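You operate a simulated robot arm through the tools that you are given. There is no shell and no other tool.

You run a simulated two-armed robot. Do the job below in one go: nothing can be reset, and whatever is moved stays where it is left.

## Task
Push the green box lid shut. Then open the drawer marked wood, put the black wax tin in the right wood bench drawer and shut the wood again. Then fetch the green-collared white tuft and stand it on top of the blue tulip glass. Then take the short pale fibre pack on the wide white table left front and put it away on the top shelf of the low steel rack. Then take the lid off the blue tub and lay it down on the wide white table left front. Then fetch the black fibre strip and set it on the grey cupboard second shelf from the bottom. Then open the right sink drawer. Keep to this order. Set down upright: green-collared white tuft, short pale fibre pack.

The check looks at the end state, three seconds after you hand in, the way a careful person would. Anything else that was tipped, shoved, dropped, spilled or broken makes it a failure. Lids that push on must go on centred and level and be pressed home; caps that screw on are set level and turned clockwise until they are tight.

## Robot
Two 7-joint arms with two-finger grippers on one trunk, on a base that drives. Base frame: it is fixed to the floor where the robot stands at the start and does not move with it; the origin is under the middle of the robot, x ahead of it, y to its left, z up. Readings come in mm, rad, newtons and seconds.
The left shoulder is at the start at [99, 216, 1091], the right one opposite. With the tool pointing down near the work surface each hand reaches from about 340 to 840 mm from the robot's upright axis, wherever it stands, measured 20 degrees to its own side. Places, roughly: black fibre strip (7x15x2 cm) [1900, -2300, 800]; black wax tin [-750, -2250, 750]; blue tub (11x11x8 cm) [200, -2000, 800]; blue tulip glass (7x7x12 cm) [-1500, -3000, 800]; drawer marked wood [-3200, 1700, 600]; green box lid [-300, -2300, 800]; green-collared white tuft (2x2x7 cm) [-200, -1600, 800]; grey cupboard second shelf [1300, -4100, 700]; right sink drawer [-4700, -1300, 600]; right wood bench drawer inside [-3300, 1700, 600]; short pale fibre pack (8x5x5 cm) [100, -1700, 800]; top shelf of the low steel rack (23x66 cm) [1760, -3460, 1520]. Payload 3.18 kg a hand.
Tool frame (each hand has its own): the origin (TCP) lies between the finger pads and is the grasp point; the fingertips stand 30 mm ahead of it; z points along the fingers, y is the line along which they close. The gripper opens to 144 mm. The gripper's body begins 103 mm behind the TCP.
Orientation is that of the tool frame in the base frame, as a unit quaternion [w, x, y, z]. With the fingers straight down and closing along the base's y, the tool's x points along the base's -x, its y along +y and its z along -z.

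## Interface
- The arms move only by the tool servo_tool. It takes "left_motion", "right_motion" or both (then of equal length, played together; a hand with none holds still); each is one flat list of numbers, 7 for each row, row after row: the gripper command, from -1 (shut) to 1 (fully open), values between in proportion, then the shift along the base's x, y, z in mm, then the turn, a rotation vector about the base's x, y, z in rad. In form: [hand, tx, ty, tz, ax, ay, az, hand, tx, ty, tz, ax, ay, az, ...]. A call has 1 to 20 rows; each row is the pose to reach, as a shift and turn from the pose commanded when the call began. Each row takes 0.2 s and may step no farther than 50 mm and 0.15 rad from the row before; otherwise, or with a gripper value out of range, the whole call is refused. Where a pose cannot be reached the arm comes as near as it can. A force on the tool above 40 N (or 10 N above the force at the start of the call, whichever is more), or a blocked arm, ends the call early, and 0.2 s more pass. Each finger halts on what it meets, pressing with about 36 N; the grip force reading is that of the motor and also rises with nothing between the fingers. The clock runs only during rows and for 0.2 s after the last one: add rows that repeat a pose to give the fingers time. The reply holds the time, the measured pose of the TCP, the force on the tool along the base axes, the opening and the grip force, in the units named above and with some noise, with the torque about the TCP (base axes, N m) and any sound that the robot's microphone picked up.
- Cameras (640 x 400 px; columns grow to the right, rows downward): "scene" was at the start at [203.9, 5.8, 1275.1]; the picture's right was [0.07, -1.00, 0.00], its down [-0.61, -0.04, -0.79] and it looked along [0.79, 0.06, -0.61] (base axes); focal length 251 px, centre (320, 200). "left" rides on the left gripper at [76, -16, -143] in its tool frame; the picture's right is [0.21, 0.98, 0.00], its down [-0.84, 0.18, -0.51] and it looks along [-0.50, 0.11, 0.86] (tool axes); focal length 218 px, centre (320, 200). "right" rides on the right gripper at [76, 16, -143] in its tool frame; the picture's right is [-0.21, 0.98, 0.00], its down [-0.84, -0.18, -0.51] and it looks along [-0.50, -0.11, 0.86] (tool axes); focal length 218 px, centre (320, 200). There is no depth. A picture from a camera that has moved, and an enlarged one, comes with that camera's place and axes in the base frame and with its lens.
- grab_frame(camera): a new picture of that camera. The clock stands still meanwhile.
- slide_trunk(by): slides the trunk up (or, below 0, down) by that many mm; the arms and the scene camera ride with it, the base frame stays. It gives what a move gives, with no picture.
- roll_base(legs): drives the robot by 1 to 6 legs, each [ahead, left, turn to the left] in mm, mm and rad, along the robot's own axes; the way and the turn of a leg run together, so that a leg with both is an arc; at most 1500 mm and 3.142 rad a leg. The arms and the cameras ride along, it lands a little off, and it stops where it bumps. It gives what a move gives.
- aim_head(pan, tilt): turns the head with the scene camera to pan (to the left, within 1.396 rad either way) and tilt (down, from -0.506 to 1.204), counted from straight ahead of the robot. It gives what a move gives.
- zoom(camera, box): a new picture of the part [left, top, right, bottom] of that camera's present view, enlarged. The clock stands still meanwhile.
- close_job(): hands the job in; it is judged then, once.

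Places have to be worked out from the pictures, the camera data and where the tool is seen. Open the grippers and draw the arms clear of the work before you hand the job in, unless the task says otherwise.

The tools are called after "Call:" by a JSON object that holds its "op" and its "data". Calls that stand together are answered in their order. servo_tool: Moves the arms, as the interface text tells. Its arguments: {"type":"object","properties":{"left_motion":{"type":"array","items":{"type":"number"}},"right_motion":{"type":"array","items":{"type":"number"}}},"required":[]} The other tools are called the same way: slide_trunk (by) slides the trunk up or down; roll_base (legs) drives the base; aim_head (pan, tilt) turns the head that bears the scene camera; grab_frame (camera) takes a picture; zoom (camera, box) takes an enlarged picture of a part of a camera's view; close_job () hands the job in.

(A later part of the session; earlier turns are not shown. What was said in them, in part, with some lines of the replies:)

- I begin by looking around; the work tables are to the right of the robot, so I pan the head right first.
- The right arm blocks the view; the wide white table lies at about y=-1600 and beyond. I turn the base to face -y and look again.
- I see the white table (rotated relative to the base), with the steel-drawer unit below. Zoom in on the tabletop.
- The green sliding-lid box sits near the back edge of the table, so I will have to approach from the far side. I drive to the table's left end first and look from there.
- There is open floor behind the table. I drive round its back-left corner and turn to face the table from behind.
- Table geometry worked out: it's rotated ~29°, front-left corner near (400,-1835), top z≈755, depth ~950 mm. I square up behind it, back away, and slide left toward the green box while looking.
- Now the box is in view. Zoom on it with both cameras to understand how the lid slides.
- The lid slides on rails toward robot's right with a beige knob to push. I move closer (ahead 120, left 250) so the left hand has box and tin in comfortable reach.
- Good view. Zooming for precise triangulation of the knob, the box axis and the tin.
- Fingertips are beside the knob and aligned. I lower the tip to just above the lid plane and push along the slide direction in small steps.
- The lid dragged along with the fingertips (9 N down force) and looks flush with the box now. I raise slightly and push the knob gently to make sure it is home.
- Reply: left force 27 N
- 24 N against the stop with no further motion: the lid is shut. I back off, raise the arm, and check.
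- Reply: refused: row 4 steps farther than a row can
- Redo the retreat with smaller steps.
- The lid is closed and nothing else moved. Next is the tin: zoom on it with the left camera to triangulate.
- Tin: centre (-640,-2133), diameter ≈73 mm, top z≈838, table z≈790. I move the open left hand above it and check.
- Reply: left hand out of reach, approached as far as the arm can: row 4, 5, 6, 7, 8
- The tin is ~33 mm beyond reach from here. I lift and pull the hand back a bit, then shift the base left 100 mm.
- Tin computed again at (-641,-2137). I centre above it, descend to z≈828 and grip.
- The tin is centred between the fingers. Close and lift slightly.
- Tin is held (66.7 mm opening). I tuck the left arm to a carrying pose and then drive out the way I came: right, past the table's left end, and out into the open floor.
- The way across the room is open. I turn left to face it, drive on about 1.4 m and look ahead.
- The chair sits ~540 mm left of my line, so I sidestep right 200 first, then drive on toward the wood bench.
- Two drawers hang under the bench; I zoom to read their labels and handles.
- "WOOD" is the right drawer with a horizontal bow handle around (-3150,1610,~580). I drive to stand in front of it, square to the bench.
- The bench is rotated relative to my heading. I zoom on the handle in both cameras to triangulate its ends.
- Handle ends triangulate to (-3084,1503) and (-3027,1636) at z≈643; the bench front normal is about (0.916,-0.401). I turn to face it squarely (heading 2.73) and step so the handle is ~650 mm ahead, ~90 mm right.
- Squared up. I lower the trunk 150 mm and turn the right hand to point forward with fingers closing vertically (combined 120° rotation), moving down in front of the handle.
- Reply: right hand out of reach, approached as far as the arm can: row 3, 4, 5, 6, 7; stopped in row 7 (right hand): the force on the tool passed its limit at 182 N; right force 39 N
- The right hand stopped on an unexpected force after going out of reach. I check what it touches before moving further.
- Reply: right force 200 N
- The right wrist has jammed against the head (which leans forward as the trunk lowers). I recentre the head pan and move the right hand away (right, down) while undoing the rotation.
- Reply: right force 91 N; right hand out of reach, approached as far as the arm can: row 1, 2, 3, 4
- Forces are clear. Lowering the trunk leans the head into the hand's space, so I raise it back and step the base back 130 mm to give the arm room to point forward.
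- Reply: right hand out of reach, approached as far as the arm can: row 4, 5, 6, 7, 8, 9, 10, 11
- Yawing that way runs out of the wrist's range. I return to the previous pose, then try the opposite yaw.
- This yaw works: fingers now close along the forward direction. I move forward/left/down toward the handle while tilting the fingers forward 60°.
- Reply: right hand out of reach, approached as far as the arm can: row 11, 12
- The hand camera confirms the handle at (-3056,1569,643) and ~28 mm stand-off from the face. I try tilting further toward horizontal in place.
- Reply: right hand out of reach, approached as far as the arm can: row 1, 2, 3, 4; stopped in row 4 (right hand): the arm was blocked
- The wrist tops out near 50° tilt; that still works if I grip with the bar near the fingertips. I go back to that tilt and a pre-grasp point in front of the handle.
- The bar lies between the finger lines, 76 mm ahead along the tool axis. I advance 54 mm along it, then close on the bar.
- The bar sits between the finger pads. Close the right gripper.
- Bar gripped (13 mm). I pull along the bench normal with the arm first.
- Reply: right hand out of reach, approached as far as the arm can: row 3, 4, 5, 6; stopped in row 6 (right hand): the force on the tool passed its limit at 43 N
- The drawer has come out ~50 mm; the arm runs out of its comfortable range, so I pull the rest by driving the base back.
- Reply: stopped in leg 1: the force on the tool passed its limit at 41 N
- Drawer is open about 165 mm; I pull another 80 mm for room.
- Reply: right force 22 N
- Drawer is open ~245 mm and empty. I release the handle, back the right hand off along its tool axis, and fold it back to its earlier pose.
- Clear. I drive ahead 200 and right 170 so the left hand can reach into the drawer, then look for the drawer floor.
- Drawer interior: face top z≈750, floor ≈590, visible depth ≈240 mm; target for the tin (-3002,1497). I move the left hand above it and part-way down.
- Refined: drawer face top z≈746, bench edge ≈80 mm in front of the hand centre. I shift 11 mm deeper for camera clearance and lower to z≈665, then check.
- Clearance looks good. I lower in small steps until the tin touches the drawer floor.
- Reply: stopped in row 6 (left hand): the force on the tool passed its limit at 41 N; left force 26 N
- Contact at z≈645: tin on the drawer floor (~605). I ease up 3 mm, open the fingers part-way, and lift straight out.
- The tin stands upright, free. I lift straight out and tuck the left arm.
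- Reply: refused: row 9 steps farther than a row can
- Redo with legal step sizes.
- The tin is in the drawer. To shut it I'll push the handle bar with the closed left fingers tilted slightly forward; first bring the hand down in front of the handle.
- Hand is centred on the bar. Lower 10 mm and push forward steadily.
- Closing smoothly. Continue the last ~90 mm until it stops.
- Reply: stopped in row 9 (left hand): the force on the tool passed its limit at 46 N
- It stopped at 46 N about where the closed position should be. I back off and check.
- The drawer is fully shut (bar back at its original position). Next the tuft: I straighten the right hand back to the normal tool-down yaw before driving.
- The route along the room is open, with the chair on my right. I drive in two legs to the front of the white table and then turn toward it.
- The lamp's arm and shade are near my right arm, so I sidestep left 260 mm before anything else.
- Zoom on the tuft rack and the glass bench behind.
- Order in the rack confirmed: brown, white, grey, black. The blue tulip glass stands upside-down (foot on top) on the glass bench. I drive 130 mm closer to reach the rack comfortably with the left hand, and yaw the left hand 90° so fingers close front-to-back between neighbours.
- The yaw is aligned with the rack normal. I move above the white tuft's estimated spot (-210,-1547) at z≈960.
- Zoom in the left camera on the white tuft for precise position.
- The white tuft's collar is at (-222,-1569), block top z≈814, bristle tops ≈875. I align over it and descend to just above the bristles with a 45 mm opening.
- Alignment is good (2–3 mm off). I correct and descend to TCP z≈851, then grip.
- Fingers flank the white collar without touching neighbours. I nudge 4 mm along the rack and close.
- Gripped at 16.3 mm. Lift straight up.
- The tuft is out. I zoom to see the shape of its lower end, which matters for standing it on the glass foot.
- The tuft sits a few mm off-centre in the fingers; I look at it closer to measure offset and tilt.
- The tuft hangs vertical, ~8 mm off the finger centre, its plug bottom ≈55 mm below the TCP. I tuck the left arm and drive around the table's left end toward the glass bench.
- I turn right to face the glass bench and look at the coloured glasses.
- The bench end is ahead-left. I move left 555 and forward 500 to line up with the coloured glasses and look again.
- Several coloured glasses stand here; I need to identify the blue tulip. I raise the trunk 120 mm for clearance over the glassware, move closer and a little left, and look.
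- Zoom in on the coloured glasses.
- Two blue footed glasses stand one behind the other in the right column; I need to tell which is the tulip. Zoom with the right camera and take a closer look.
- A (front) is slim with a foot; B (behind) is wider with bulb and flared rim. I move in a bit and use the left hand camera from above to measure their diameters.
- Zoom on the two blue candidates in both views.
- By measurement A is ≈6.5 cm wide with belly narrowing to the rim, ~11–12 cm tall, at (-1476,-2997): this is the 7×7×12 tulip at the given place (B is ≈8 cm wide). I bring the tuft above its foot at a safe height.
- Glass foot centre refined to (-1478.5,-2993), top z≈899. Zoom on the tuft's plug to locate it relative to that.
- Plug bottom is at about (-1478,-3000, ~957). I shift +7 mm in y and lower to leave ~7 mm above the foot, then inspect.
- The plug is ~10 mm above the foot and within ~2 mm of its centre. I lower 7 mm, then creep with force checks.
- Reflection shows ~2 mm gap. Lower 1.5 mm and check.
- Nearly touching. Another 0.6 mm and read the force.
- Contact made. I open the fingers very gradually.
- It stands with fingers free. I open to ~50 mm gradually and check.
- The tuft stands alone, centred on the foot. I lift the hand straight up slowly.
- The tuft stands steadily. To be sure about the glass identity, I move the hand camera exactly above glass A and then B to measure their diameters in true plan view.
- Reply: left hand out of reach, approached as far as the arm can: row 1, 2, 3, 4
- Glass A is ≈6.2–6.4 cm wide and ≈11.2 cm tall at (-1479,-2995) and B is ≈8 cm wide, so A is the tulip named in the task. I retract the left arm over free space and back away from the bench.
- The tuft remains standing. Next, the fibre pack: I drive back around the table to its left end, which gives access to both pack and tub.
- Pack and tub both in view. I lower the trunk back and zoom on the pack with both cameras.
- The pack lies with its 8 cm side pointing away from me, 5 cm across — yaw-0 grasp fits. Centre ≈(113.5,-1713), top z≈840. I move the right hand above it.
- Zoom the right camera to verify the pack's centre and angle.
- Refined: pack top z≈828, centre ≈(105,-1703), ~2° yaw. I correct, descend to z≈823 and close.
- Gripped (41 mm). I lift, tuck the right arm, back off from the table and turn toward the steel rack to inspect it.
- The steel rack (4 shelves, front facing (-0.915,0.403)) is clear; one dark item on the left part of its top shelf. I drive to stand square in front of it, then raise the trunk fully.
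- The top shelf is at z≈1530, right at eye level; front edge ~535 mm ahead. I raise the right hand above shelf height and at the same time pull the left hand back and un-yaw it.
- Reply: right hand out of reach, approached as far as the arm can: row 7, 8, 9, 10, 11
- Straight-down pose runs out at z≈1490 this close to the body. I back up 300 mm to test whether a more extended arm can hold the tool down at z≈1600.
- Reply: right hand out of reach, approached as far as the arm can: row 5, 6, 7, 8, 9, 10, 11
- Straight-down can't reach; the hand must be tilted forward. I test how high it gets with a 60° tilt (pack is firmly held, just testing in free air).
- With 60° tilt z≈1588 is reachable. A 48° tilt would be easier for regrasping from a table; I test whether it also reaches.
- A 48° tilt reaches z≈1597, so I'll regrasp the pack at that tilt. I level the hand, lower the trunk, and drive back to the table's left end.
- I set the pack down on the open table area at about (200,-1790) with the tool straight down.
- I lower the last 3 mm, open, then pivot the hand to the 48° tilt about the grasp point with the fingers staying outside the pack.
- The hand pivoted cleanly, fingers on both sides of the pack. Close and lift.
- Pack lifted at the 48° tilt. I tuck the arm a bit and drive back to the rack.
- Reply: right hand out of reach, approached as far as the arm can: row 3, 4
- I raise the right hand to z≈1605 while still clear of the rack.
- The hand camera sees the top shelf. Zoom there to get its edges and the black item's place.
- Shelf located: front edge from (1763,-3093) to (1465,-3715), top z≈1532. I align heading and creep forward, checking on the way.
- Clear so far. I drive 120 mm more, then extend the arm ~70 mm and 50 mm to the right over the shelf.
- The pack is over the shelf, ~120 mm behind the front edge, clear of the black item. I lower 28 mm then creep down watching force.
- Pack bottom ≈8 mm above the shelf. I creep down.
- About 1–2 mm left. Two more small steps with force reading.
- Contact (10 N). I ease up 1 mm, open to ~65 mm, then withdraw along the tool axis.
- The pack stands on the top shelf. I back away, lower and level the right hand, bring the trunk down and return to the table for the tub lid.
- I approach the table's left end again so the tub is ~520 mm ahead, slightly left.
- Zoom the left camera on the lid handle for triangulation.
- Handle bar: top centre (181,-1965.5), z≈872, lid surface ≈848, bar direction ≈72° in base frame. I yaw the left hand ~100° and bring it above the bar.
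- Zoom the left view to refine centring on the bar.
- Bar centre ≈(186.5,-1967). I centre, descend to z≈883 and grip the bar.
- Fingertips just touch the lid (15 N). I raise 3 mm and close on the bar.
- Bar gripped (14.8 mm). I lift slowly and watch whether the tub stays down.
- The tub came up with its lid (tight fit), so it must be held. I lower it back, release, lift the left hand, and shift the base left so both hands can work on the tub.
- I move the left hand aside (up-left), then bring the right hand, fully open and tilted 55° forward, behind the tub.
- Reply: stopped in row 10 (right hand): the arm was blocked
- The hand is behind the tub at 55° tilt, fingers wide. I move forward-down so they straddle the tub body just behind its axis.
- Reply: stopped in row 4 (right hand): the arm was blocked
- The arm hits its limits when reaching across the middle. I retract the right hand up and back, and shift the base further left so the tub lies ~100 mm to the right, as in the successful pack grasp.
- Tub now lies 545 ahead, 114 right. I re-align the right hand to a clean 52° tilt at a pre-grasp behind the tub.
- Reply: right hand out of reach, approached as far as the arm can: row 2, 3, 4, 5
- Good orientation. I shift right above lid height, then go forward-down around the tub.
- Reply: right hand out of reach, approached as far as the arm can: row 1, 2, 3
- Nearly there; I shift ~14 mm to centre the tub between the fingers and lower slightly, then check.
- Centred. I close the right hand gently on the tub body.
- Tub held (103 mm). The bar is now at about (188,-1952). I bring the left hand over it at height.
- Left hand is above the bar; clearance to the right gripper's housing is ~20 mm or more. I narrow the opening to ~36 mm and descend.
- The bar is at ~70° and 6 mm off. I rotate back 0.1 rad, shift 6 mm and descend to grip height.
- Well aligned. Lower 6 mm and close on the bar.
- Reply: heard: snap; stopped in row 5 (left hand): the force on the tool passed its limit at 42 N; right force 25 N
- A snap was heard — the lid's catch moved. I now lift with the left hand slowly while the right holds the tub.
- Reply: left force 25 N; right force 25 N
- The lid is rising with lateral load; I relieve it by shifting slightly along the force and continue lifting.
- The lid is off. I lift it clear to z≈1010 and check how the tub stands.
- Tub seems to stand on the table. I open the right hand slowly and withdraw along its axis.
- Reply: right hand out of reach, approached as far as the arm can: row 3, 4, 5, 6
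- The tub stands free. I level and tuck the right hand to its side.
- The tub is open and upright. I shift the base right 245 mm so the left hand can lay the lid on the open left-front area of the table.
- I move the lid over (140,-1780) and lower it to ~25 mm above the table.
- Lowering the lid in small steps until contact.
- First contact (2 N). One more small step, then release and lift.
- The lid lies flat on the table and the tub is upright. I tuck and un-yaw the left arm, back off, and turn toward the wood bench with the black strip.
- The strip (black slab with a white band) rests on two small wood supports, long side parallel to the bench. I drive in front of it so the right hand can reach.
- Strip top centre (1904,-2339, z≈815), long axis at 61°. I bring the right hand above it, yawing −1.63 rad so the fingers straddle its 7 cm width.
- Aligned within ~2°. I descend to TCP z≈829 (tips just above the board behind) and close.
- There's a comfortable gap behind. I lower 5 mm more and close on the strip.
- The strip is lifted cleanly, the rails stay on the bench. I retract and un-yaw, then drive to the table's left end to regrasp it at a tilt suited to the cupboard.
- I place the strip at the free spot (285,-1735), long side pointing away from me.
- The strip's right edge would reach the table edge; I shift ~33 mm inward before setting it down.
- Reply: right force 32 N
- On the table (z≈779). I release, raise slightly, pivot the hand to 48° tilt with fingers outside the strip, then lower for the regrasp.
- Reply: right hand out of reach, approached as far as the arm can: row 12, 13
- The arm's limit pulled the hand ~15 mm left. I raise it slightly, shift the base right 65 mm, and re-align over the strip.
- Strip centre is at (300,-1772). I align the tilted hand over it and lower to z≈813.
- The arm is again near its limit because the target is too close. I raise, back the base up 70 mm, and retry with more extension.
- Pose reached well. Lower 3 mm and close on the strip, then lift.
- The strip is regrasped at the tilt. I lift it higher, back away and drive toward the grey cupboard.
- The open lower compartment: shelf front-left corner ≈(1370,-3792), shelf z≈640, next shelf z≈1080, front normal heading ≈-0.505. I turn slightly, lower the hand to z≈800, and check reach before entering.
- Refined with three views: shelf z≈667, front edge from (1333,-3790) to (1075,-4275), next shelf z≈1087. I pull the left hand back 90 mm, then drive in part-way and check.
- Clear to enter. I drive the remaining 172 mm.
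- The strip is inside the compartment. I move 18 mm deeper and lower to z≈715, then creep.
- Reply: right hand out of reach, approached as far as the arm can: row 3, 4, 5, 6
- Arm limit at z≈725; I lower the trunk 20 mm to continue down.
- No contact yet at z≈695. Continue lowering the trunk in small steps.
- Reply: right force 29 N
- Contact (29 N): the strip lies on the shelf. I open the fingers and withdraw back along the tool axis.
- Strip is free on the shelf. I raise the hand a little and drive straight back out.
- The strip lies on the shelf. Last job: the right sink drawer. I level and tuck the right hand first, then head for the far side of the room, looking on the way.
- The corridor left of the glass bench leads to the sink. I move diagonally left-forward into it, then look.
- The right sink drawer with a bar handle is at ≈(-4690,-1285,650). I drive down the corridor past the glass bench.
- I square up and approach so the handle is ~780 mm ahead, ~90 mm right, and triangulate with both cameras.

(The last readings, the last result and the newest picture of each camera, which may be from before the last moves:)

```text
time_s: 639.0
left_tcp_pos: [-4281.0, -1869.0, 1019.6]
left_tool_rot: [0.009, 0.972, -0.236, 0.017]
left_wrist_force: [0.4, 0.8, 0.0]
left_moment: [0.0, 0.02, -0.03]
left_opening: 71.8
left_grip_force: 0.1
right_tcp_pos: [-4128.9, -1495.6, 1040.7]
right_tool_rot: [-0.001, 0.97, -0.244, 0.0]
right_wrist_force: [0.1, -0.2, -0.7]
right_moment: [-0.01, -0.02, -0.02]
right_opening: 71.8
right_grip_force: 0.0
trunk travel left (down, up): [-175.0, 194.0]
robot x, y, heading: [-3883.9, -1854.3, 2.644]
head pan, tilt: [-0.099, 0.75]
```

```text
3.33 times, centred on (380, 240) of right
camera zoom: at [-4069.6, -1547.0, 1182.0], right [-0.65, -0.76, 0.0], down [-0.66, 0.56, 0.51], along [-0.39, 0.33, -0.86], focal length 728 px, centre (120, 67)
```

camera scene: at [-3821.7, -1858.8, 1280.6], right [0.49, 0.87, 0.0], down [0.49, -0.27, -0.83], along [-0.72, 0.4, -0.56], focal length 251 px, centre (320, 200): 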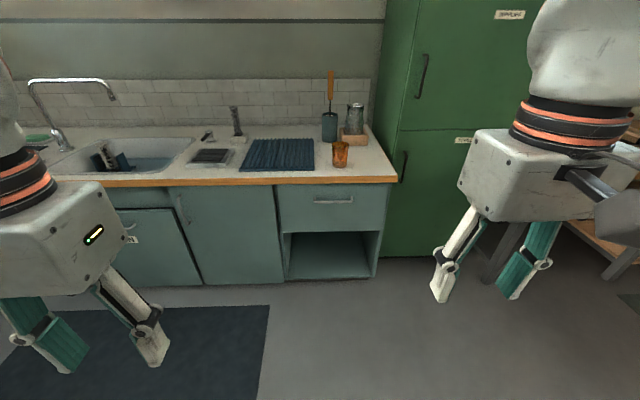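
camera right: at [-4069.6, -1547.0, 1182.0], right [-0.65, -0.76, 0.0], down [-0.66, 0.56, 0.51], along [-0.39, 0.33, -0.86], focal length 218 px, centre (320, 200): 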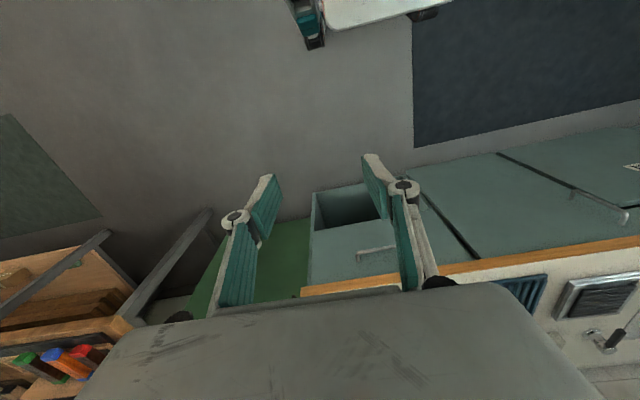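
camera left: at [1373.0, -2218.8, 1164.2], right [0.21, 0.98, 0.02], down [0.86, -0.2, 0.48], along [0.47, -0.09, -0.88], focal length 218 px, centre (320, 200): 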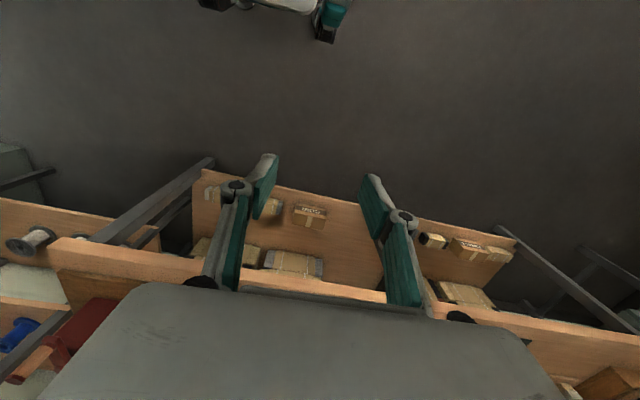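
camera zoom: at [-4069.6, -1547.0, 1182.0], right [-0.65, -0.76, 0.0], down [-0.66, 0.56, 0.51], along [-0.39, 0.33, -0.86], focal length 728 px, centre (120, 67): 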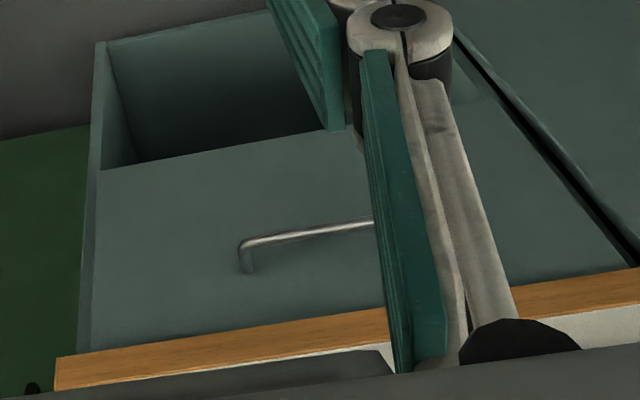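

Handle centre (-4554.7,-1387.3,678.5), stand-off ≈37 mm. I repeat the proven sequence: yaw the right hand −90°, then move forward with a 50° tilt.

Call:
{"op": "servo_tool", "data": {"right_motion": [0, 0, 0, -13, 0, 0, -0.14, 0, 0, 0, -26, 0, 0, -0.28, 0, 0, 0, -40, 0, 0, -0.42, 0, 0, 0, -53, 0, 0, -0.56, 0, 0, 0, -66, 0, 0, -0.7, 0, 0, 0, -80, 0, 0, -0.84, 0, 0, 0, -93, 0, 0, -0.98, 0, 0, 0, -106, 0, 0, -1.12, 0, 0, 0, -120, 0, 0, -1.26, 0, 0, 0, -133, 0, 0, -1.4, 0, 0, 0, -145, 0, 0, -1.54]}}

Call:
{"op": "servo_tool", "data": {"right_motion": [0, -25, 3, -8, 0.035, 0.07, 0, 0, -50, 6, -16, 0.07, 0.14, 0, 0, -75, 9, -26, 0.105, 0.21, 0, 0, -100, 12, -38, 0.14, 0.28, 0, 0, -125, 15, -50, 0.175, 0.35, 0, 0, -150, 18, -62, 0.21, 0.42, 0, 0, -175, 21, -76, 0.245, 0.49, 0, 0, -200, 24, -92, 0.28, 0.56, 0, 0, -225, 27, -108, 0.315, 0.63, 0, 0, -250, 30, -124, 0.35, 0.7, 0, 0, -275, 33, -138, 0.38, 0.75, 0, 0, -300, 36, -150, 0.41, 0.78, 0]}}

Call:
{"op": "grab_frame", "data": {"camera": "right"}}

Call:
{"op": "grab_frame", "data": {"camera": "scene"}}

```text
time_s: 641.4
left_tcp_pos: [-4281.4, -1868.6, 1018.9]
left_tool_rot: [0.01, 0.972, -0.235, 0.017]
left_wrist_force: [-0.8, 0.6, -0.1]
left_moment: [0.01, 0.0, 0.01]
left_opening: 71.7
left_grip_force: 0.0
right_tcp_pos: [-4128.2, -1495.0, 895.0]
right_tool_rot: [0.001, -0.524, 0.852, 0.0]
right_wrist_force: [-0.3, 0.4, 0.1]
right_moment: [0.02, -0.01, -0.02]
right_opening: 71.7
right_grip_force: 0.0
trunk travel left (down, up): [-175.0, 194.0]
robot x, y, heading: [-3880.5, -1855.4, 2.645]
head pan, tilt: [-0.099, 0.75]
```

```text
time_s: 644.0
left_tcp_pos: [-4282.1, -1869.2, 1018.4]
left_tool_rot: [0.009, 0.972, -0.235, 0.018]
left_wrist_force: [-1.2, -0.6, 0.0]
left_moment: [-0.01, -0.05, 0.02]
left_opening: 72.1
left_grip_force: 0.0
right_tcp_pos: [-4430.6, -1459.7, 744.4]
right_tool_rot: [-0.213, -0.475, 0.772, 0.364]
right_wrist_force: [-0.1, 0.0, 0.1]
right_moment: [0.02, 0.02, -0.01]
right_opening: 72.1
right_grip_force: 0.1
right hand out of reach, approached as far as the arm can: row 12
trunk travel left (down, up): [-175.0, 194.0]
robot x, y, heading: [-3884.7, -1855.1, 2.652]
head pan, tilt: [-0.099, 0.75]
```

```text
taken
camera right: at [-4379.8, -1574.1, 847.4], right [-0.47, 0.46, 0.75], down [0.83, 0.51, 0.2], along [-0.29, 0.72, -0.63], focal length 218 px, centre (320, 200)
```

right: 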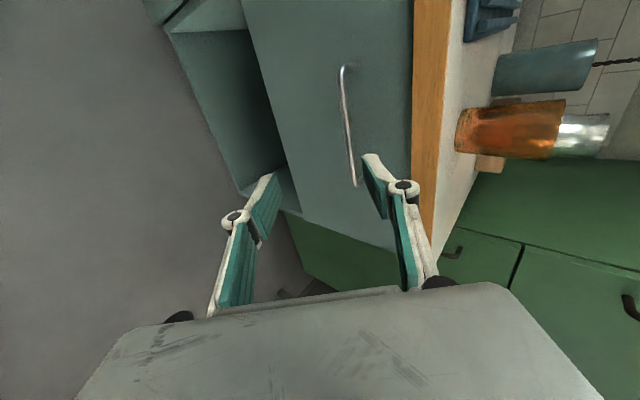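

```text
taken
camera scene: at [-4056.6, -1752.3, 1267.3], right [0.56, 0.83, 0.0], down [0.57, -0.38, -0.73], along [-0.61, 0.41, -0.68], focal length 251 px, centre (320, 200)
```

scene: 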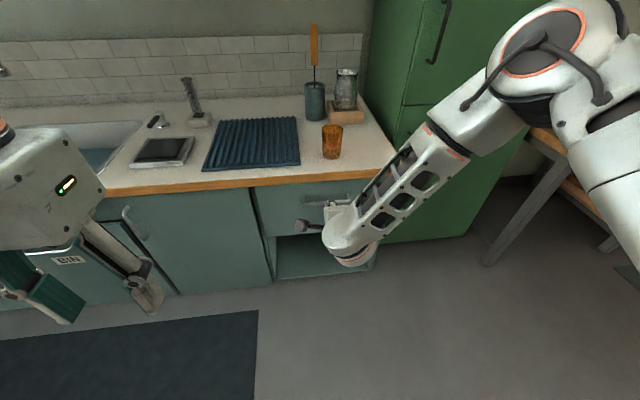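

Same good posture as before; the bar lies parallel to the fingers. I go to the pre-grasp point and narrow the opening.

Call:
{"op": "servo_tool", "data": {"right_motion": [-0.3, -25, 15, -6, 0, 0, 0, -0.45, -50, 30, -13, 0, 0, 0, -0.45, -75, 46, -20, 0, 0, 0, -0.45, -75, 46, -20, 0, 0, 0]}}

Call:
{"op": "grab_frame", "data": {"camera": "right"}}

```text
time_s: 645.0
left_tcp_pos: [-4280.9, -1868.9, 1020.7]
left_tool_rot: [0.009, 0.972, -0.235, 0.018]
left_wrist_force: [0.0, 0.3, 0.2]
left_moment: [-0.01, -0.02, 0.01]
left_opening: 71.9
left_grip_force: 0.1
right_tcp_pos: [-4506.4, -1414.9, 727.2]
right_tool_rot: [-0.217, -0.475, 0.77, 0.366]
right_wrist_force: [0.5, -0.1, -0.5]
right_moment: [-0.03, -0.01, 0.01]
right_opening: 39.5
right_grip_force: 0.1
trunk travel left (down, up): [-175.0, 194.0]
robot x, y, heading: [-3886.6, -1853.2, 2.644]
head pan, tilt: [-0.099, 0.75]
```

```text
taken
camera right: at [-4454.3, -1529.9, 829.3], right [-0.47, 0.46, 0.76], down [0.83, 0.52, 0.2], along [-0.3, 0.72, -0.62], focal length 218 px, centre (320, 200)
```

right: 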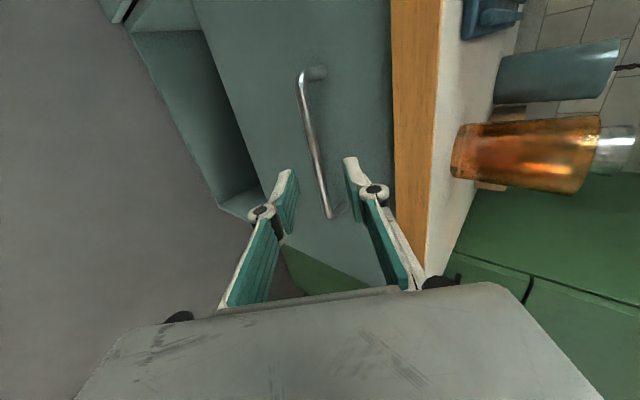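

The bar is centred, 73 mm ahead. I advance 54 mm and close.

Call:
{"op": "servo_tool", "data": {"right_motion": [-0.45, -10, 5, -10, 0, 0, 0, -0.45, -20, 10, -20, 0, 0, 0, -0.45, -29, 15, -30, 0, 0, 0, -0.45, -35.3, 18.6, -36.4, 0, 0, 0, -0.45, -35.3, 18.6, -36.4, 0, 0, 0, -1, -35.3, 18.6, -36.4, 0, 0, 0, -1, -35.3, 18.6, -36.4, 0, 0, 0, -1, -35.3, 18.6, -36.4, 0, 0, 0]}}

Call:
{"op": "grab_frame", "data": {"camera": "right"}}

```text
time_s: 646.8
left_tcp_pos: [-4280.2, -1870.1, 1019.8]
left_tool_rot: [0.009, 0.972, -0.236, 0.016]
left_wrist_force: [0.4, 0.8, 0.2]
left_moment: [0.0, 0.02, 0.01]
left_opening: 71.9
left_grip_force: 0.1
right_tcp_pos: [-4541.9, -1394.1, 693.6]
right_tool_rot: [-0.217, -0.474, 0.77, 0.368]
right_wrist_force: [9.1, -1.0, 13.1]
right_moment: [-0.03, 0.11, 0.02]
right_opening: 0.0
right_grip_force: 31.0
trunk travel left (down, up): [-175.0, 194.0]
robot x, y, heading: [-3884.8, -1858.0, 2.649]
head pan, tilt: [-0.099, 0.75]
```

```text
taken
camera right: at [-4488.1, -1510.8, 795.0], right [-0.46, 0.46, 0.76], down [0.83, 0.52, 0.2], along [-0.3, 0.72, -0.62], focal length 218 px, centre (320, 200)
```

right: 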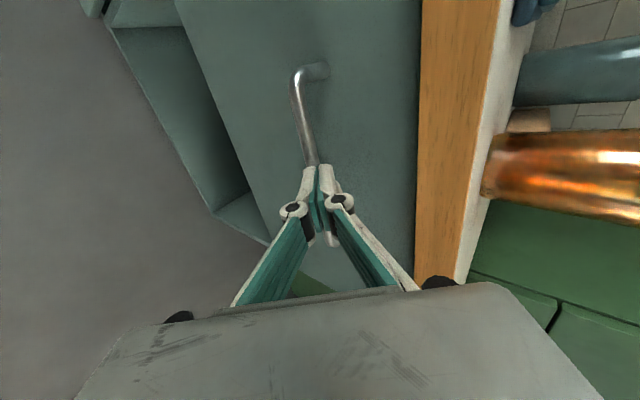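

The fingers closed just in front of the bar (it is ~12 mm farther). I open, advance 15 mm more, and close again.

Call:
{"op": "servo_tool", "data": {"right_motion": [-1, 7, -4, 6, 0, 0, 0, -0.45, 7, -4, 6, 0, 0, 0, -0.45, 7, -4, 6, 0, 0, 0, -0.45, -3, 2, -3, 0, 0, 0, -0.45, -11, 6, -10, 0, 0, 0, -0.45, -11, 6, -10, 0, 0, 0]}}

Call:
{"op": "grab_frame", "data": {"camera": "right"}}

Call:
{"op": "zoom", "data": {"camera": "scene", "box": [260, 160, 420, 280]}}

```text
time_s: 648.2
left_tcp_pos: [-4280.7, -1869.3, 1019.2]
left_tool_rot: [0.009, 0.972, -0.236, 0.017]
left_wrist_force: [0.7, 0.1, -0.3]
left_moment: [0.01, 0.0, 0.0]
left_opening: 72.0
left_grip_force: 0.0
right_tcp_pos: [-4551.4, -1390.2, 680.2]
right_tool_rot: [-0.217, -0.475, 0.77, 0.367]
right_wrist_force: [0.5, -0.2, -0.1]
right_moment: [-0.02, -0.02, 0.01]
right_opening: 39.5
right_grip_force: 0.0
trunk travel left (down, up): [-175.0, 194.0]
robot x, y, heading: [-3881.3, -1852.6, 2.645]
head pan, tilt: [-0.099, 0.75]
```

```text
taken
camera right: at [-4499.8, -1505.2, 782.5], right [-0.47, 0.46, 0.76], down [0.83, 0.52, 0.2], along [-0.3, 0.72, -0.62], focal length 218 px, centre (320, 200)
```

right: 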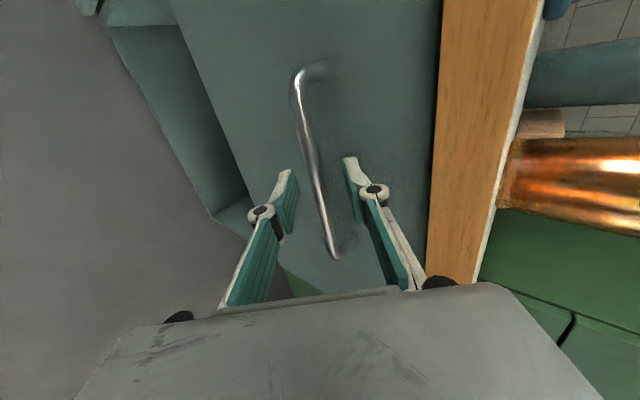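

```text
3.33 times, centred on (340, 220) of scene
camera zoom: at [-4055.7, -1752.9, 1267.7], right [0.56, 0.83, 0.0], down [0.56, -0.38, -0.73], along [-0.61, 0.41, -0.68], focal length 838 px, centre (253, 133)
```

zoom: 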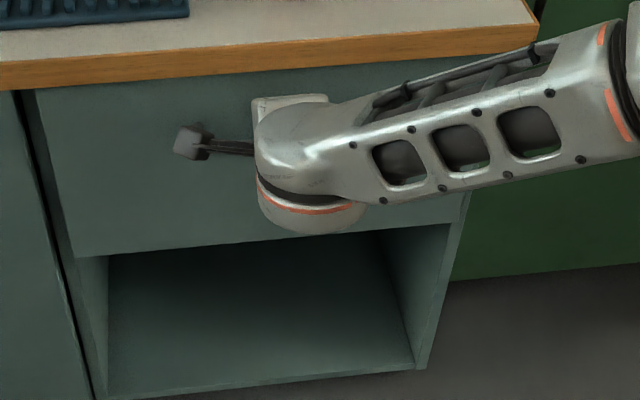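

Call:
{"op": "servo_tool", "data": {"right_motion": [-0.7, 0, 0, 0, 0, 0, 0, -1, 0, 0, 0, 0, 0, 0, -1, 0, 0, 0, 0, 0, 0]}}

Call:
{"op": "grab_frame", "data": {"camera": "right"}}

```text
time_s: 649.0
left_tcp_pos: [-4280.2, -1869.1, 1019.3]
left_tool_rot: [0.009, 0.972, -0.235, 0.018]
left_wrist_force: [0.6, -0.1, 0.5]
left_moment: [0.0, 0.03, 0.01]
left_opening: 71.9
left_grip_force: 0.1
right_tcp_pos: [-4550.7, -1391.4, 679.5]
right_tool_rot: [-0.216, -0.475, 0.771, 0.365]
right_wrist_force: [5.0, -3.3, -4.4]
right_moment: [-0.38, 0.04, -0.61]
right_opening: 11.0
right_grip_force: 41.2
trunk travel left (down, up): [-175.0, 194.0]
robot x, y, heading: [-3879.3, -1857.4, 2.647]
head pan, tilt: [-0.099, 0.75]
```

```text
taken
camera right: at [-4499.2, -1505.4, 781.2], right [-0.47, 0.46, 0.75], down [0.83, 0.52, 0.2], along [-0.3, 0.72, -0.63], focal length 218 px, centre (320, 200)
```

right: 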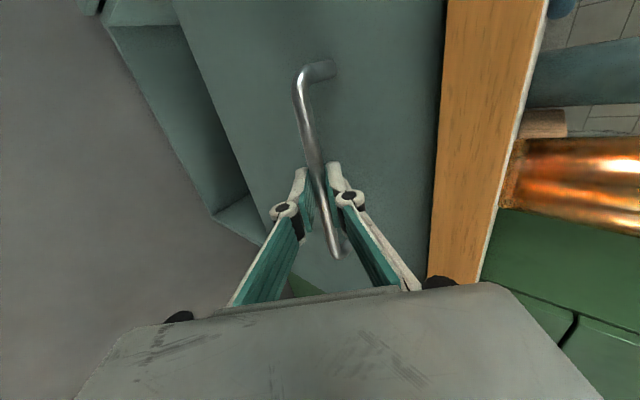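

Gripped (11 mm). I pull by driving the base straight back.

Call:
{"op": "roll_base", "data": {"legs": [[-60, 0, 0]]}}

Call:
{"op": "grab_frame", "data": {"camera": "right"}}

Call:
{"op": "roll_base", "data": {"legs": [[-110, 0, 0]]}}

Call:
{"op": "grab_frame", "data": {"camera": "scene"}}

```text
time_s: 650.0
left_tcp_pos: [-4228.0, -1897.6, 1018.9]
left_tool_rot: [0.01, 0.972, -0.236, 0.018]
left_wrist_force: [0.3, -0.4, 0.0]
left_moment: [-0.01, -0.04, 0.01]
left_opening: 71.8
left_grip_force: 0.1
right_tcp_pos: [-4498.5, -1417.2, 678.4]
right_tool_rot: [-0.217, -0.474, 0.771, 0.365]
right_wrist_force: [1.8, 2.6, -10.4]
right_moment: [-0.52, 0.16, -0.21]
right_opening: 10.8
right_grip_force: 41.1
trunk travel left (down, up): [-175.0, 194.0]
robot x, y, heading: [-3829.1, -1885.8, 2.644]
head pan, tilt: [-0.099, 0.75]
```

```text
taken
camera right: at [-4446.7, -1532.7, 781.1], right [-0.47, 0.46, 0.75], down [0.83, 0.52, 0.2], along [-0.3, 0.72, -0.63], focal length 218 px, centre (320, 200)
```

right: 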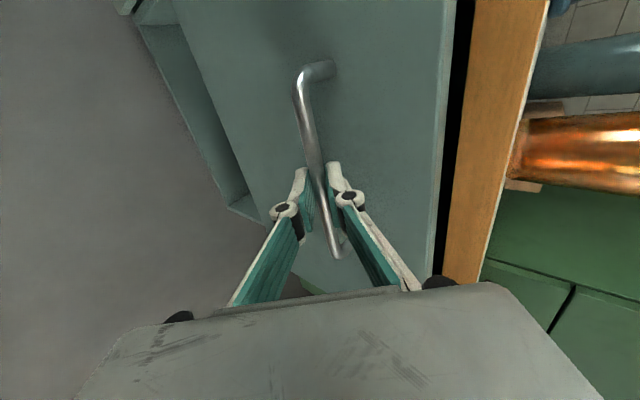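

```text
time_s: 651.2
left_tcp_pos: [-4131.0, -1949.9, 1019.0]
left_tool_rot: [0.009, 0.972, -0.236, 0.017]
left_wrist_force: [0.5, 0.7, 0.2]
left_moment: [-0.03, 0.0, 0.0]
left_opening: 72.0
left_grip_force: 0.1
right_tcp_pos: [-4400.7, -1467.4, 678.3]
right_tool_rot: [-0.215, -0.473, 0.771, 0.367]
right_wrist_force: [5.2, 11.2, -6.1]
right_moment: [-0.02, -0.01, -0.71]
right_opening: 11.3
right_grip_force: 41.1
trunk travel left (down, up): [-175.0, 194.0]
robot x, y, heading: [-3734.6, -1937.2, 2.644]
head pan, tilt: [-0.099, 0.75]
```

```text
taken
camera scene: at [-3905.6, -1832.9, 1267.5], right [0.56, 0.83, 0.0], down [0.56, -0.38, -0.73], along [-0.61, 0.41, -0.68], focal length 251 px, centre (320, 200)
```

scene: 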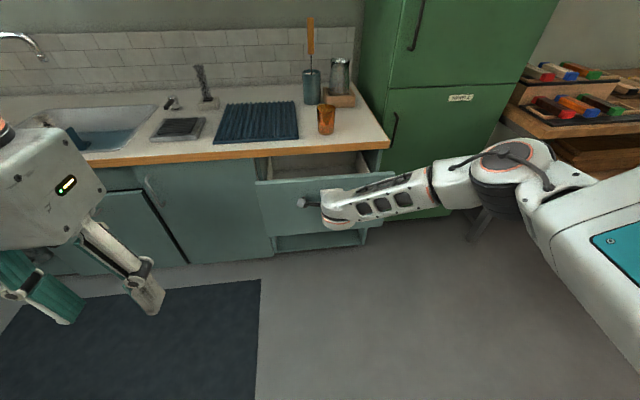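

Drawer is out ~170 mm. I pull another 110 mm so it is clearly open.

Call:
{"op": "roll_base", "data": {"legs": [[-110, 0, 0]]}}

Call:
{"op": "grab_frame", "data": {"camera": "scene"}}

```text
time_s: 652.4
left_tcp_pos: [-4033.7, -2001.6, 1019.6]
left_tool_rot: [0.009, 0.972, -0.235, 0.017]
left_wrist_force: [1.0, -0.6, -0.1]
left_moment: [0.03, 0.03, 0.0]
left_opening: 72.2
left_grip_force: 0.0
right_tcp_pos: [-4303.9, -1517.4, 678.8]
right_tool_rot: [-0.212, -0.471, 0.773, 0.368]
right_wrist_force: [5.1, 11.5, -2.7]
right_moment: [0.04, 0.02, -0.66]
right_opening: 11.1
right_grip_force: 41.3
trunk travel left (down, up): [-175.0, 194.0]
robot x, y, heading: [-3633.8, -1989.5, 2.648]
head pan, tilt: [-0.099, 0.75]
```

```text
taken
camera scene: at [-3808.7, -1885.2, 1267.6], right [0.56, 0.83, 0.0], down [0.56, -0.38, -0.73], along [-0.61, 0.41, -0.68], focal length 251 px, centre (320, 200)
```

scene: 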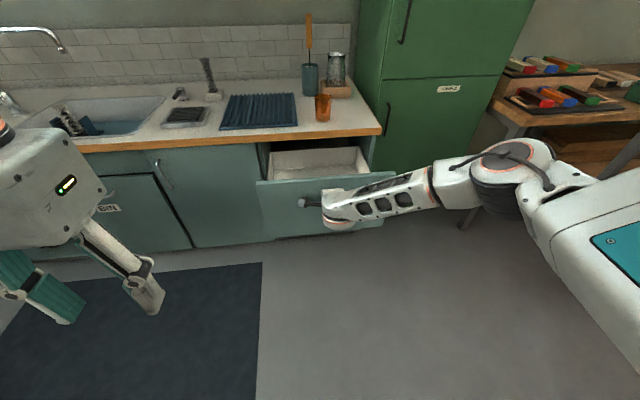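

No end stop yet; I pull another 80 mm to be on the safe side, letting the force limit stop it if it reaches the end.

Call:
{"op": "roll_base", "data": {"legs": [[-80, 0, 0]]}}

Call:
{"op": "grab_frame", "data": {"camera": "scene"}}

Call:
{"op": "grab_frame", "data": {"camera": "right"}}

```text
time_s: 653.4
left_tcp_pos: [-3963.3, -2039.3, 1019.4]
left_tool_rot: [0.009, 0.971, -0.237, 0.016]
left_wrist_force: [0.8, 0.1, 0.0]
left_moment: [-0.02, 0.0, 0.02]
left_opening: 72.3
left_grip_force: 0.1
right_tcp_pos: [-4232.6, -1553.4, 677.6]
right_tool_rot: [-0.212, -0.47, 0.774, 0.368]
right_wrist_force: [2.9, 5.5, 3.6]
right_moment: [0.37, -0.18, -0.98]
right_opening: 11.2
right_grip_force: 41.6
trunk travel left (down, up): [-175.0, 194.0]
robot x, y, heading: [-3563.6, -2025.2, 2.645]
head pan, tilt: [-0.099, 0.75]
```

```text
taken
camera scene: at [-3738.9, -1923.4, 1267.8], right [0.56, 0.83, 0.0], down [0.56, -0.38, -0.73], along [-0.61, 0.41, -0.68], focal length 251 px, centre (320, 200)
```

scene: 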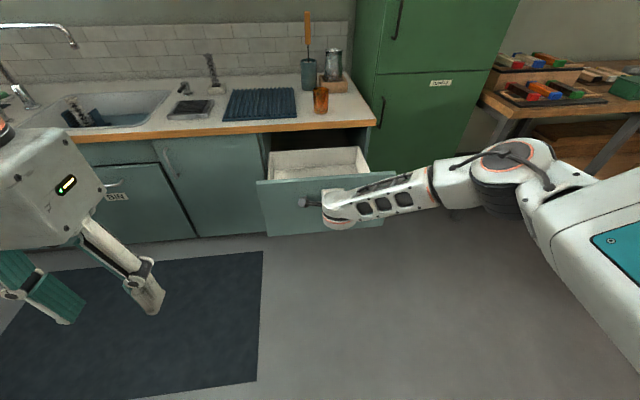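

```text
taken
camera right: at [-4182.7, -1670.1, 781.4], right [-0.46, 0.46, 0.76], down [0.84, 0.51, 0.2], along [-0.29, 0.73, -0.62], focal length 218 px, centre (320, 200)
```

right: 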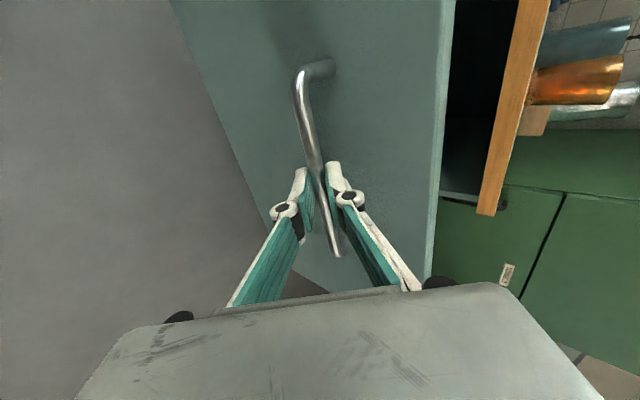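

The drawer is open ~355 mm, nearly its full depth. I release the handle, back the hand off along its axis and fold the arm.

Call:
{"op": "servo_tool", "data": {"right_motion": [-0.4, 0, 0, 0, 0, 0, 0, -0.4, 0, 0, 0, 0, 0, 0, -0.4, 14, -7, 13, 0, 0, 0, -0.4, 28, -14, 26, 0, 0, 0, -0.4, 45, -23, 42, 0, 0, 0, -0.4, 63, -32, 58, 0, 0, 0, -0.3, 95, -32, 75, -0.04, -0.08, 0, 0, 130, -28, 95, -0.08, -0.16, 0, 0, 165, -24, 115, -0.12, -0.25, 0, 0, 200, -20, 135, -0.17, -0.34, 0, 0, 235, -16, 155, -0.21, -0.43, 0, 0, 270, -12, 175, -0.26, -0.52, 0, 0, 300, -8, 195, -0.31, -0.61, 0, 0, 330, -4, 215, -0.36, -0.69, 0, 0, 350, 0, 234, -0.4, -0.76, 0]}}

Call:
{"op": "roll_base", "data": {"legs": [[-250, 0, 0]]}}

Call:
{"op": "grab_frame", "data": {"camera": "scene"}}

```text
time_s: 656.6
left_tcp_pos: [-3964.2, -2040.1, 1019.5]
left_tool_rot: [0.01, 0.972, -0.236, 0.018]
left_wrist_force: [-0.5, 0.5, 0.7]
left_moment: [-0.02, -0.01, -0.02]
left_opening: 71.9
left_grip_force: 0.0
right_tcp_pos: [-3882.9, -1552.7, 912.4]
right_tool_rot: [0.001, -0.523, 0.852, 0.011]
right_wrist_force: [1.2, 0.9, 0.9]
right_moment: [0.0, -0.02, 0.01]
right_opening: 72.0
right_grip_force: 0.0
trunk travel left (down, up): [-175.0, 194.0]
robot x, y, heading: [-3569.1, -2026.8, 2.649]
head pan, tilt: [-0.099, 0.75]
```

```text
time_s: 657.6
left_tcp_pos: [-3937.8, -2053.0, 1019.3]
left_tool_rot: [0.01, 0.972, -0.235, 0.018]
left_wrist_force: [-0.4, 0.6, 0.6]
left_moment: [-0.04, -0.01, 0.03]
left_opening: 72.0
left_grip_force: 0.1
right_tcp_pos: [-3856.6, -1566.8, 912.5]
right_tool_rot: [0.002, -0.523, 0.852, 0.011]
right_wrist_force: [-0.3, 0.4, -0.7]
right_moment: [-0.05, -0.03, 0.01]
right_opening: 71.8
right_grip_force: 0.0
trunk travel left (down, up): [-175.0, 194.0]
robot x, y, heading: [-3538.5, -2038.9, 2.646]
head pan, tilt: [-0.099, 0.75]
stopped in leg 1: the robot was blocked; the commanded pose is now the measured one
```

```text
taken
camera scene: at [-3713.8, -1936.6, 1267.3], right [0.56, 0.83, 0.0], down [0.56, -0.38, -0.73], along [-0.6, 0.41, -0.68], focal length 251 px, centre (320, 200)
```

scene: 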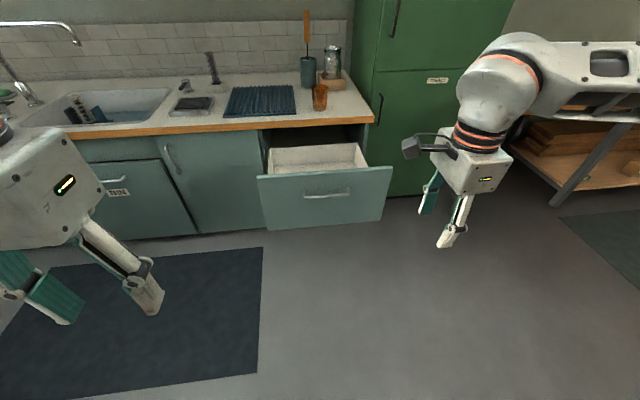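

Backing up bumped something behind — probably the end of the glass bench. I move forward off it and check the glassware and tuft.

Call:
{"op": "roll_base", "data": {"legs": [[40, 0, 0]]}}

Call:
{"op": "servo_tool", "data": {"right_motion": [0, 0, 0, 15, 0, 0, 0.14, 0, 0, 0, 30, 0, 0, 0.28, 0, 0, 0, 45, 0, 0, 0.42, 0, 0, 0, 60, 0, 0, 0.56, 0, 0, 0, 75, 0, 0, 0.7, 0, 0, 0, 90, 0, 0, 0.84, 0, 0, 0, 105, 0, 0, 0.98, 0, 0, 0, 120, 0, 0, 1.12, 0, 0, 0, 130, 0, 0, 1.26, 0, 0, 0, 130, 0, 0, 1.4, 0, 0, 0, 130, 0, 0, 1.54]}}

Call:
{"op": "roll_base", "data": {"legs": [[0, 0, 1.7]]}}

Call:
{"op": "aim_head", "data": {"pan": 0.9, "tilt": 0.5}}

Call:
{"op": "grab_frame", "data": {"camera": "scene"}}

```text
time_s: 658.5
left_tcp_pos: [-3972.5, -2033.4, 1018.9]
left_tool_rot: [0.009, 0.971, -0.236, 0.016]
left_wrist_force: [-1.0, 0.2, -0.3]
left_moment: [-0.01, -0.04, -0.01]
left_opening: 71.7
left_grip_force: 0.0
right_tcp_pos: [-3892.7, -1549.1, 911.8]
right_tool_rot: [0.001, -0.523, 0.852, 0.011]
right_wrist_force: [-0.5, -0.5, 0.5]
right_moment: [0.03, -0.05, -0.02]
right_opening: 72.1
right_grip_force: 0.1
trunk travel left (down, up): [-175.0, 194.0]
robot x, y, heading: [-3573.1, -2023.7, 2.644]
head pan, tilt: [-0.099, 0.75]
```

```text
time_s: 660.9
left_tcp_pos: [-3973.5, -2036.3, 1019.5]
left_tool_rot: [0.009, 0.971, -0.236, 0.017]
left_wrist_force: [0.6, -0.5, 0.2]
left_moment: [0.04, -0.01, -0.03]
left_opening: 72.0
left_grip_force: 0.0
right_tcp_pos: [-3890.8, -1549.2, 1041.9]
right_tool_rot: [0.008, 0.969, -0.247, -0.009]
right_wrist_force: [0.3, 0.0, 0.1]
right_moment: [0.0, -0.02, -0.02]
right_opening: 71.9
right_grip_force: 0.0
trunk travel left (down, up): [-175.0, 194.0]
robot x, y, heading: [-3577.4, -2018.7, 2.643]
head pan, tilt: [-0.099, 0.75]
```

```text
time_s: 662.7
left_tcp_pos: [-3954.5, -2159.8, 1019.1]
left_tool_rot: [0.007, 0.996, -0.082, 0.018]
left_wrist_force: [-0.9, 0.2, 0.8]
left_moment: [0.0, -0.03, 0.03]
left_opening: 72.0
left_grip_force: 0.1
right_tcp_pos: [-4026.4, -1673.0, 1043.5]
right_tool_rot: [0.008, 0.996, -0.093, -0.008]
right_wrist_force: [0.4, 0.6, 0.5]
right_moment: [0.01, -0.04, 0.0]
right_opening: 72.0
right_grip_force: 0.1
trunk travel left (down, up): [-175.0, 194.0]
robot x, y, heading: [-3577.2, -2025.1, 2.957]
head pan, tilt: [-0.099, 0.75]
stopped in leg 1: the robot was blocked; the commanded pose is now the measured one
```

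```text
time_s: 664.0
left_tcp_pos: [-3955.0, -2158.3, 1019.2]
left_tool_rot: [0.006, 0.996, -0.082, 0.017]
left_wrist_force: [-0.1, -0.7, 0.8]
left_moment: [0.01, 0.03, -0.03]
left_opening: 71.9
left_grip_force: 0.0
right_tcp_pos: [-4025.0, -1672.0, 1043.3]
right_tool_rot: [0.008, 0.995, -0.094, -0.007]
right_wrist_force: [0.1, 0.2, 0.1]
right_moment: [-0.04, -0.01, 0.03]
right_opening: 71.7
right_grip_force: 0.0
trunk travel left (down, up): [-175.0, 194.0]
robot x, y, heading: [-3579.0, -2024.6, 2.959]
head pan, tilt: [0.901, 0.499]
```

```text
taken
camera scene: at [-3765.0, -2061.7, 1289.5], right [-0.66, 0.75, 0.0], down [0.36, 0.31, -0.88], along [-0.66, -0.58, -0.48], focal length 251 px, centre (320, 200)
```

scene: 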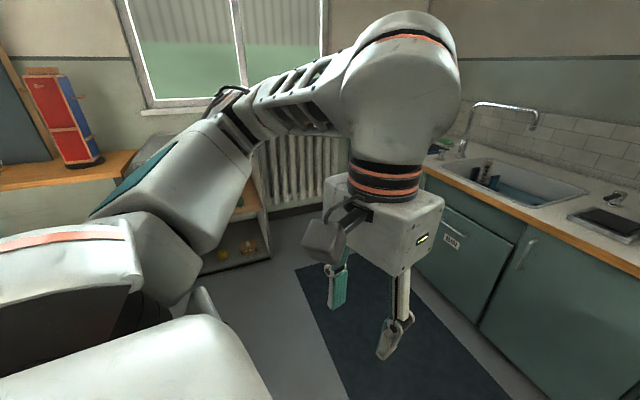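

I was still too near the bench corner to turn. I move forward and left into open floor, then turn around to inspect the glass bench.

Call:
{"op": "roll_base", "data": {"legs": [[150, 0, 0], [0, 560, 0], [0, 0, 2.87]]}}

Call:
{"op": "aim_head", "data": {"pan": 0.15, "tilt": 0.4}}

Call:
{"op": "grab_frame", "data": {"camera": "scene"}}

```text
time_s: 677.1
left_tcp_pos: [-3432.8, -2510.1, 1020.1]
left_tool_rot: [-0.016, 0.211, 0.977, 0.009]
left_wrist_force: [-0.3, 0.1, 0.3]
left_moment: [-0.03, -0.02, 0.02]
left_opening: 72.1
left_grip_force: 0.0
right_tcp_pos: [-3488.9, -2999.5, 1043.7]
right_tool_rot: [0.009, 0.223, 0.975, 0.007]
right_wrist_force: [0.2, -0.4, -0.9]
right_moment: [0.02, -0.03, -0.01]
right_opening: 72.1
right_grip_force: 0.0
trunk travel left (down, up): [-175.0, 194.0]
robot x, y, heading: [-3830.0, -2542.5, -0.444]
head pan, tilt: [0.901, 0.499]
```

```text
time_s: 678.2
left_tcp_pos: [-3434.2, -2509.8, 1019.7]
left_tool_rot: [-0.016, 0.212, 0.977, 0.009]
left_wrist_force: [0.0, -0.4, 0.1]
left_moment: [-0.02, 0.01, 0.03]
left_opening: 71.9
left_grip_force: 0.0
right_tcp_pos: [-3489.0, -2999.3, 1043.3]
right_tool_rot: [0.009, 0.222, 0.975, 0.008]
right_wrist_force: [0.1, -0.1, 0.4]
right_moment: [0.05, 0.02, -0.02]
right_opening: 72.0
right_grip_force: 0.0
trunk travel left (down, up): [-175.0, 194.0]
robot x, y, heading: [-3829.6, -2543.0, -0.446]
head pan, tilt: [0.15, 0.4]
```

```text
taken
camera scene: at [-3634.4, -2622.1, 1298.7], right [-0.29, -0.96, 0.0], down [-0.37, 0.11, -0.92], along [0.88, -0.27, -0.39], focal length 251 px, centre (320, 200)
```

scene: 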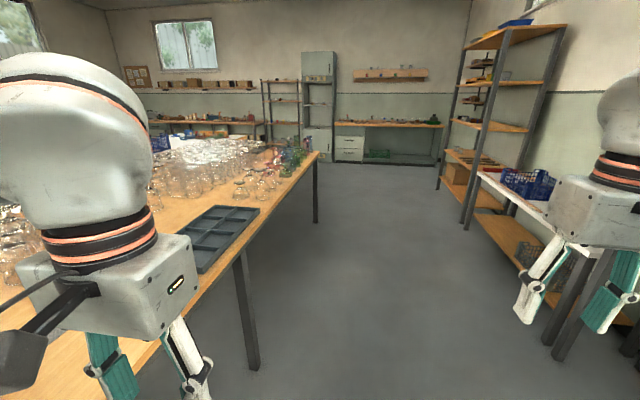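

Call:
{"op": "zoom", "data": {"camera": "scene", "box": [150, 120, 330, 220]}}

Call:
{"op": "zoom", "data": {"camera": "scene", "box": [260, 135, 330, 180]}}

```text
3.56 times, centred on (240, 170) of scene
camera zoom: at [-3634.4, -2622.1, 1298.7], right [-0.29, -0.96, 0.0], down [-0.37, 0.11, -0.92], along [0.88, -0.27, -0.39], focal length 893 px, centre (604, 307)
```

zoom: 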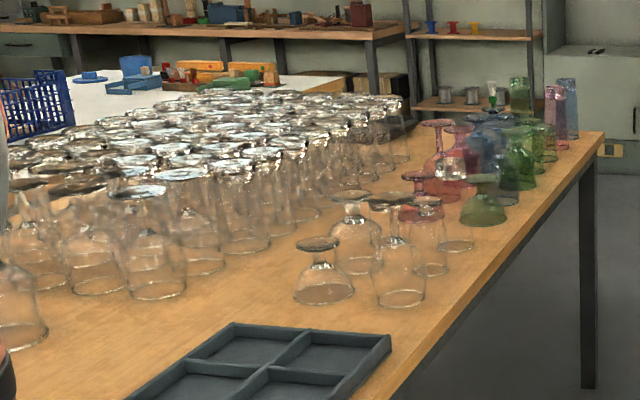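

```text
8.89 times, centred on (295, 158) of scene
camera zoom: at [-3634.4, -2622.1, 1298.7], right [-0.29, -0.96, 0.0], down [-0.37, 0.11, -0.92], along [0.88, -0.27, -0.39], focal length 2234 px, centre (542, 578)
```

zoom: 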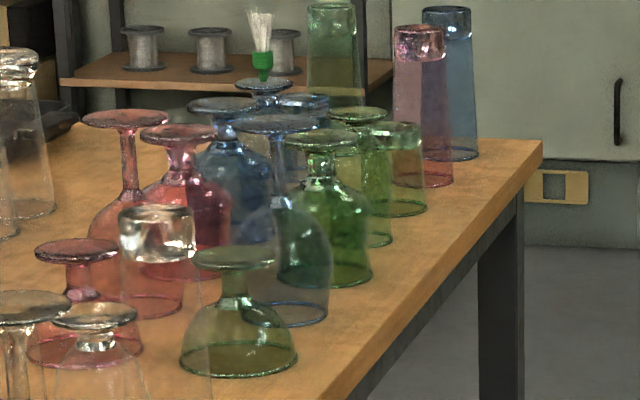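

The tuft still stands on its glass and every glass is upright; tub, lid and strip are also visible in place. I open both grippers and take one last look at the sink drawer.

Call:
{"op": "servo_tool", "data": {"left_motion": [1, 0, 0, 0, 0, 0, 0, 1, 0, 0, 0, 0, 0, 0, 1, 0, 0, 0, 0, 0, 0], "right_motion": [1, 0, 0, 0, 0, 0, 0, 1, 0, 0, 0, 0, 0, 0, 1, 0, 0, 0, 0, 0, 0]}}

Call:
{"op": "roll_base", "data": {"legs": [[0, 0, -2.9]]}}

Call:
{"op": "aim_head", "data": {"pan": -0.6, "tilt": 0.4}}

Call:
{"op": "grab_frame", "data": {"camera": "scene"}}

```text
time_s: 679.0
left_tcp_pos: [-3432.9, -2510.6, 1020.2]
left_tool_rot: [-0.016, 0.212, 0.977, 0.009]
left_wrist_force: [0.1, -0.6, 0.0]
left_moment: [-0.02, 0.01, -0.01]
left_opening: 144.0
left_grip_force: 0.0
right_tcp_pos: [-3490.1, -2999.6, 1042.0]
right_tool_rot: [0.009, 0.223, 0.975, 0.008]
right_wrist_force: [-0.6, 0.7, 0.6]
right_moment: [0.02, -0.01, 0.05]
right_opening: 144.2
right_grip_force: 0.1
trunk travel left (down, up): [-175.0, 194.0]
robot x, y, heading: [-3827.5, -2542.0, -0.448]
head pan, tilt: [0.15, 0.4]
```

```text
time_s: 686.2
left_tcp_pos: [-4208.4, -2667.2, 1019.8]
left_tool_rot: [0.007, 0.995, -0.098, 0.017]
left_wrist_force: [0.3, 0.8, 0.1]
left_moment: [-0.01, -0.02, 0.0]
left_opening: 143.9
left_grip_force: 0.0
right_tcp_pos: [-4264.1, -2179.4, 1044.1]
right_tool_rot: [0.008, 0.994, -0.109, -0.007]
right_wrist_force: [-0.2, 0.5, -0.1]
right_moment: [0.02, 0.03, 0.01]
right_opening: 144.1
right_grip_force: 0.1
trunk travel left (down, up): [-175.0, 194.0]
robot x, y, heading: [-3828.4, -2546.4, 2.926]
head pan, tilt: [0.15, 0.4]
```

```text
time_s: 687.3
left_tcp_pos: [-4208.2, -2666.8, 1019.8]
left_tool_rot: [0.007, 0.995, -0.097, 0.017]
left_wrist_force: [0.2, 0.2, 0.3]
left_moment: [-0.02, 0.0, 0.01]
left_opening: 144.1
left_grip_force: 0.0
right_tcp_pos: [-4265.1, -2180.2, 1043.5]
right_tool_rot: [0.009, 0.994, -0.11, -0.008]
right_wrist_force: [-0.2, -0.1, 0.2]
right_moment: [-0.03, -0.02, 0.0]
right_opening: 143.9
right_grip_force: 0.1
trunk travel left (down, up): [-175.0, 194.0]
robot x, y, heading: [-3830.6, -2540.1, 2.926]
head pan, tilt: [-0.6, 0.4]
```

```text
taken
camera scene: at [-4008.6, -2451.7, 1298.7], right [0.73, 0.69, 0.0], down [0.27, -0.28, -0.92], along [-0.63, 0.67, -0.39], focal length 251 px, centre (320, 200)
```

scene: 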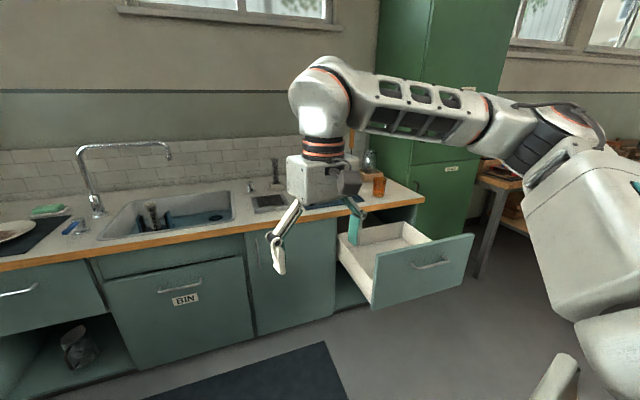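

The sink drawer is open, grippers are empty and open, and the arms are clear of everything. All steps are done in order, so I hand in the job.

Call:
{"op": "close_job", "data": {}}

```text
The job is handed in.
```

I finished all seven steps in the order you gave and handed the job in. I don't have the verdict on the check yet.

| Step | Result |
|---|---|
| Green box lid | Slid home until it stopped against about 24 N. |
| Black wax tin | Stands upright in the WOOD drawer, which is shut again. |
| Green-collared white tuft | Stands on the upturned foot of the blue tulip glass. It was still standing when I looked near the end. |
| Short pale fibre pack | On the top shelf of the low steel rack, the same way up as I found it. |
| Blue tub lid | Laid flat, handle up, on the white table's left front. The tub is open and upright. |
| Black fibre strip | On the grey cupboard's lower open shelf, about 667 mm up. |
| Right sink drawer | Pulled out about 355 mm. |

Some of these rest on my judgement, or could count against the job:

- **Tulip glass:** two blue footed glasses stood one behind the other. I chose the slimmer one, at about (-1479, -2995), because its place and measured size fit your note better.
- **Cupboard shelf:** I took "second shelf from the bottom" to be the lower open shelf, because its height fits the 700 mm you gave. The next shelf is at about 1087 mm.
- **Bump:** while backing away from the sink drawer, the base hit something, most likely the corner of the glass bench. It was blocked there a second time when I tried to turn. Afterwards the bench did not look moved, every glass was upright and the tuft was still standing.
- **Tub:** gripping it to free the lid moved it about 10 mm along the table. I heard a snap as I closed on the lid's handle bar; tub and lid looked undamaged.

Early on, the right hand also jammed against the robot's own head, reading about 180 N. I freed it, and both worked normally afterwards.
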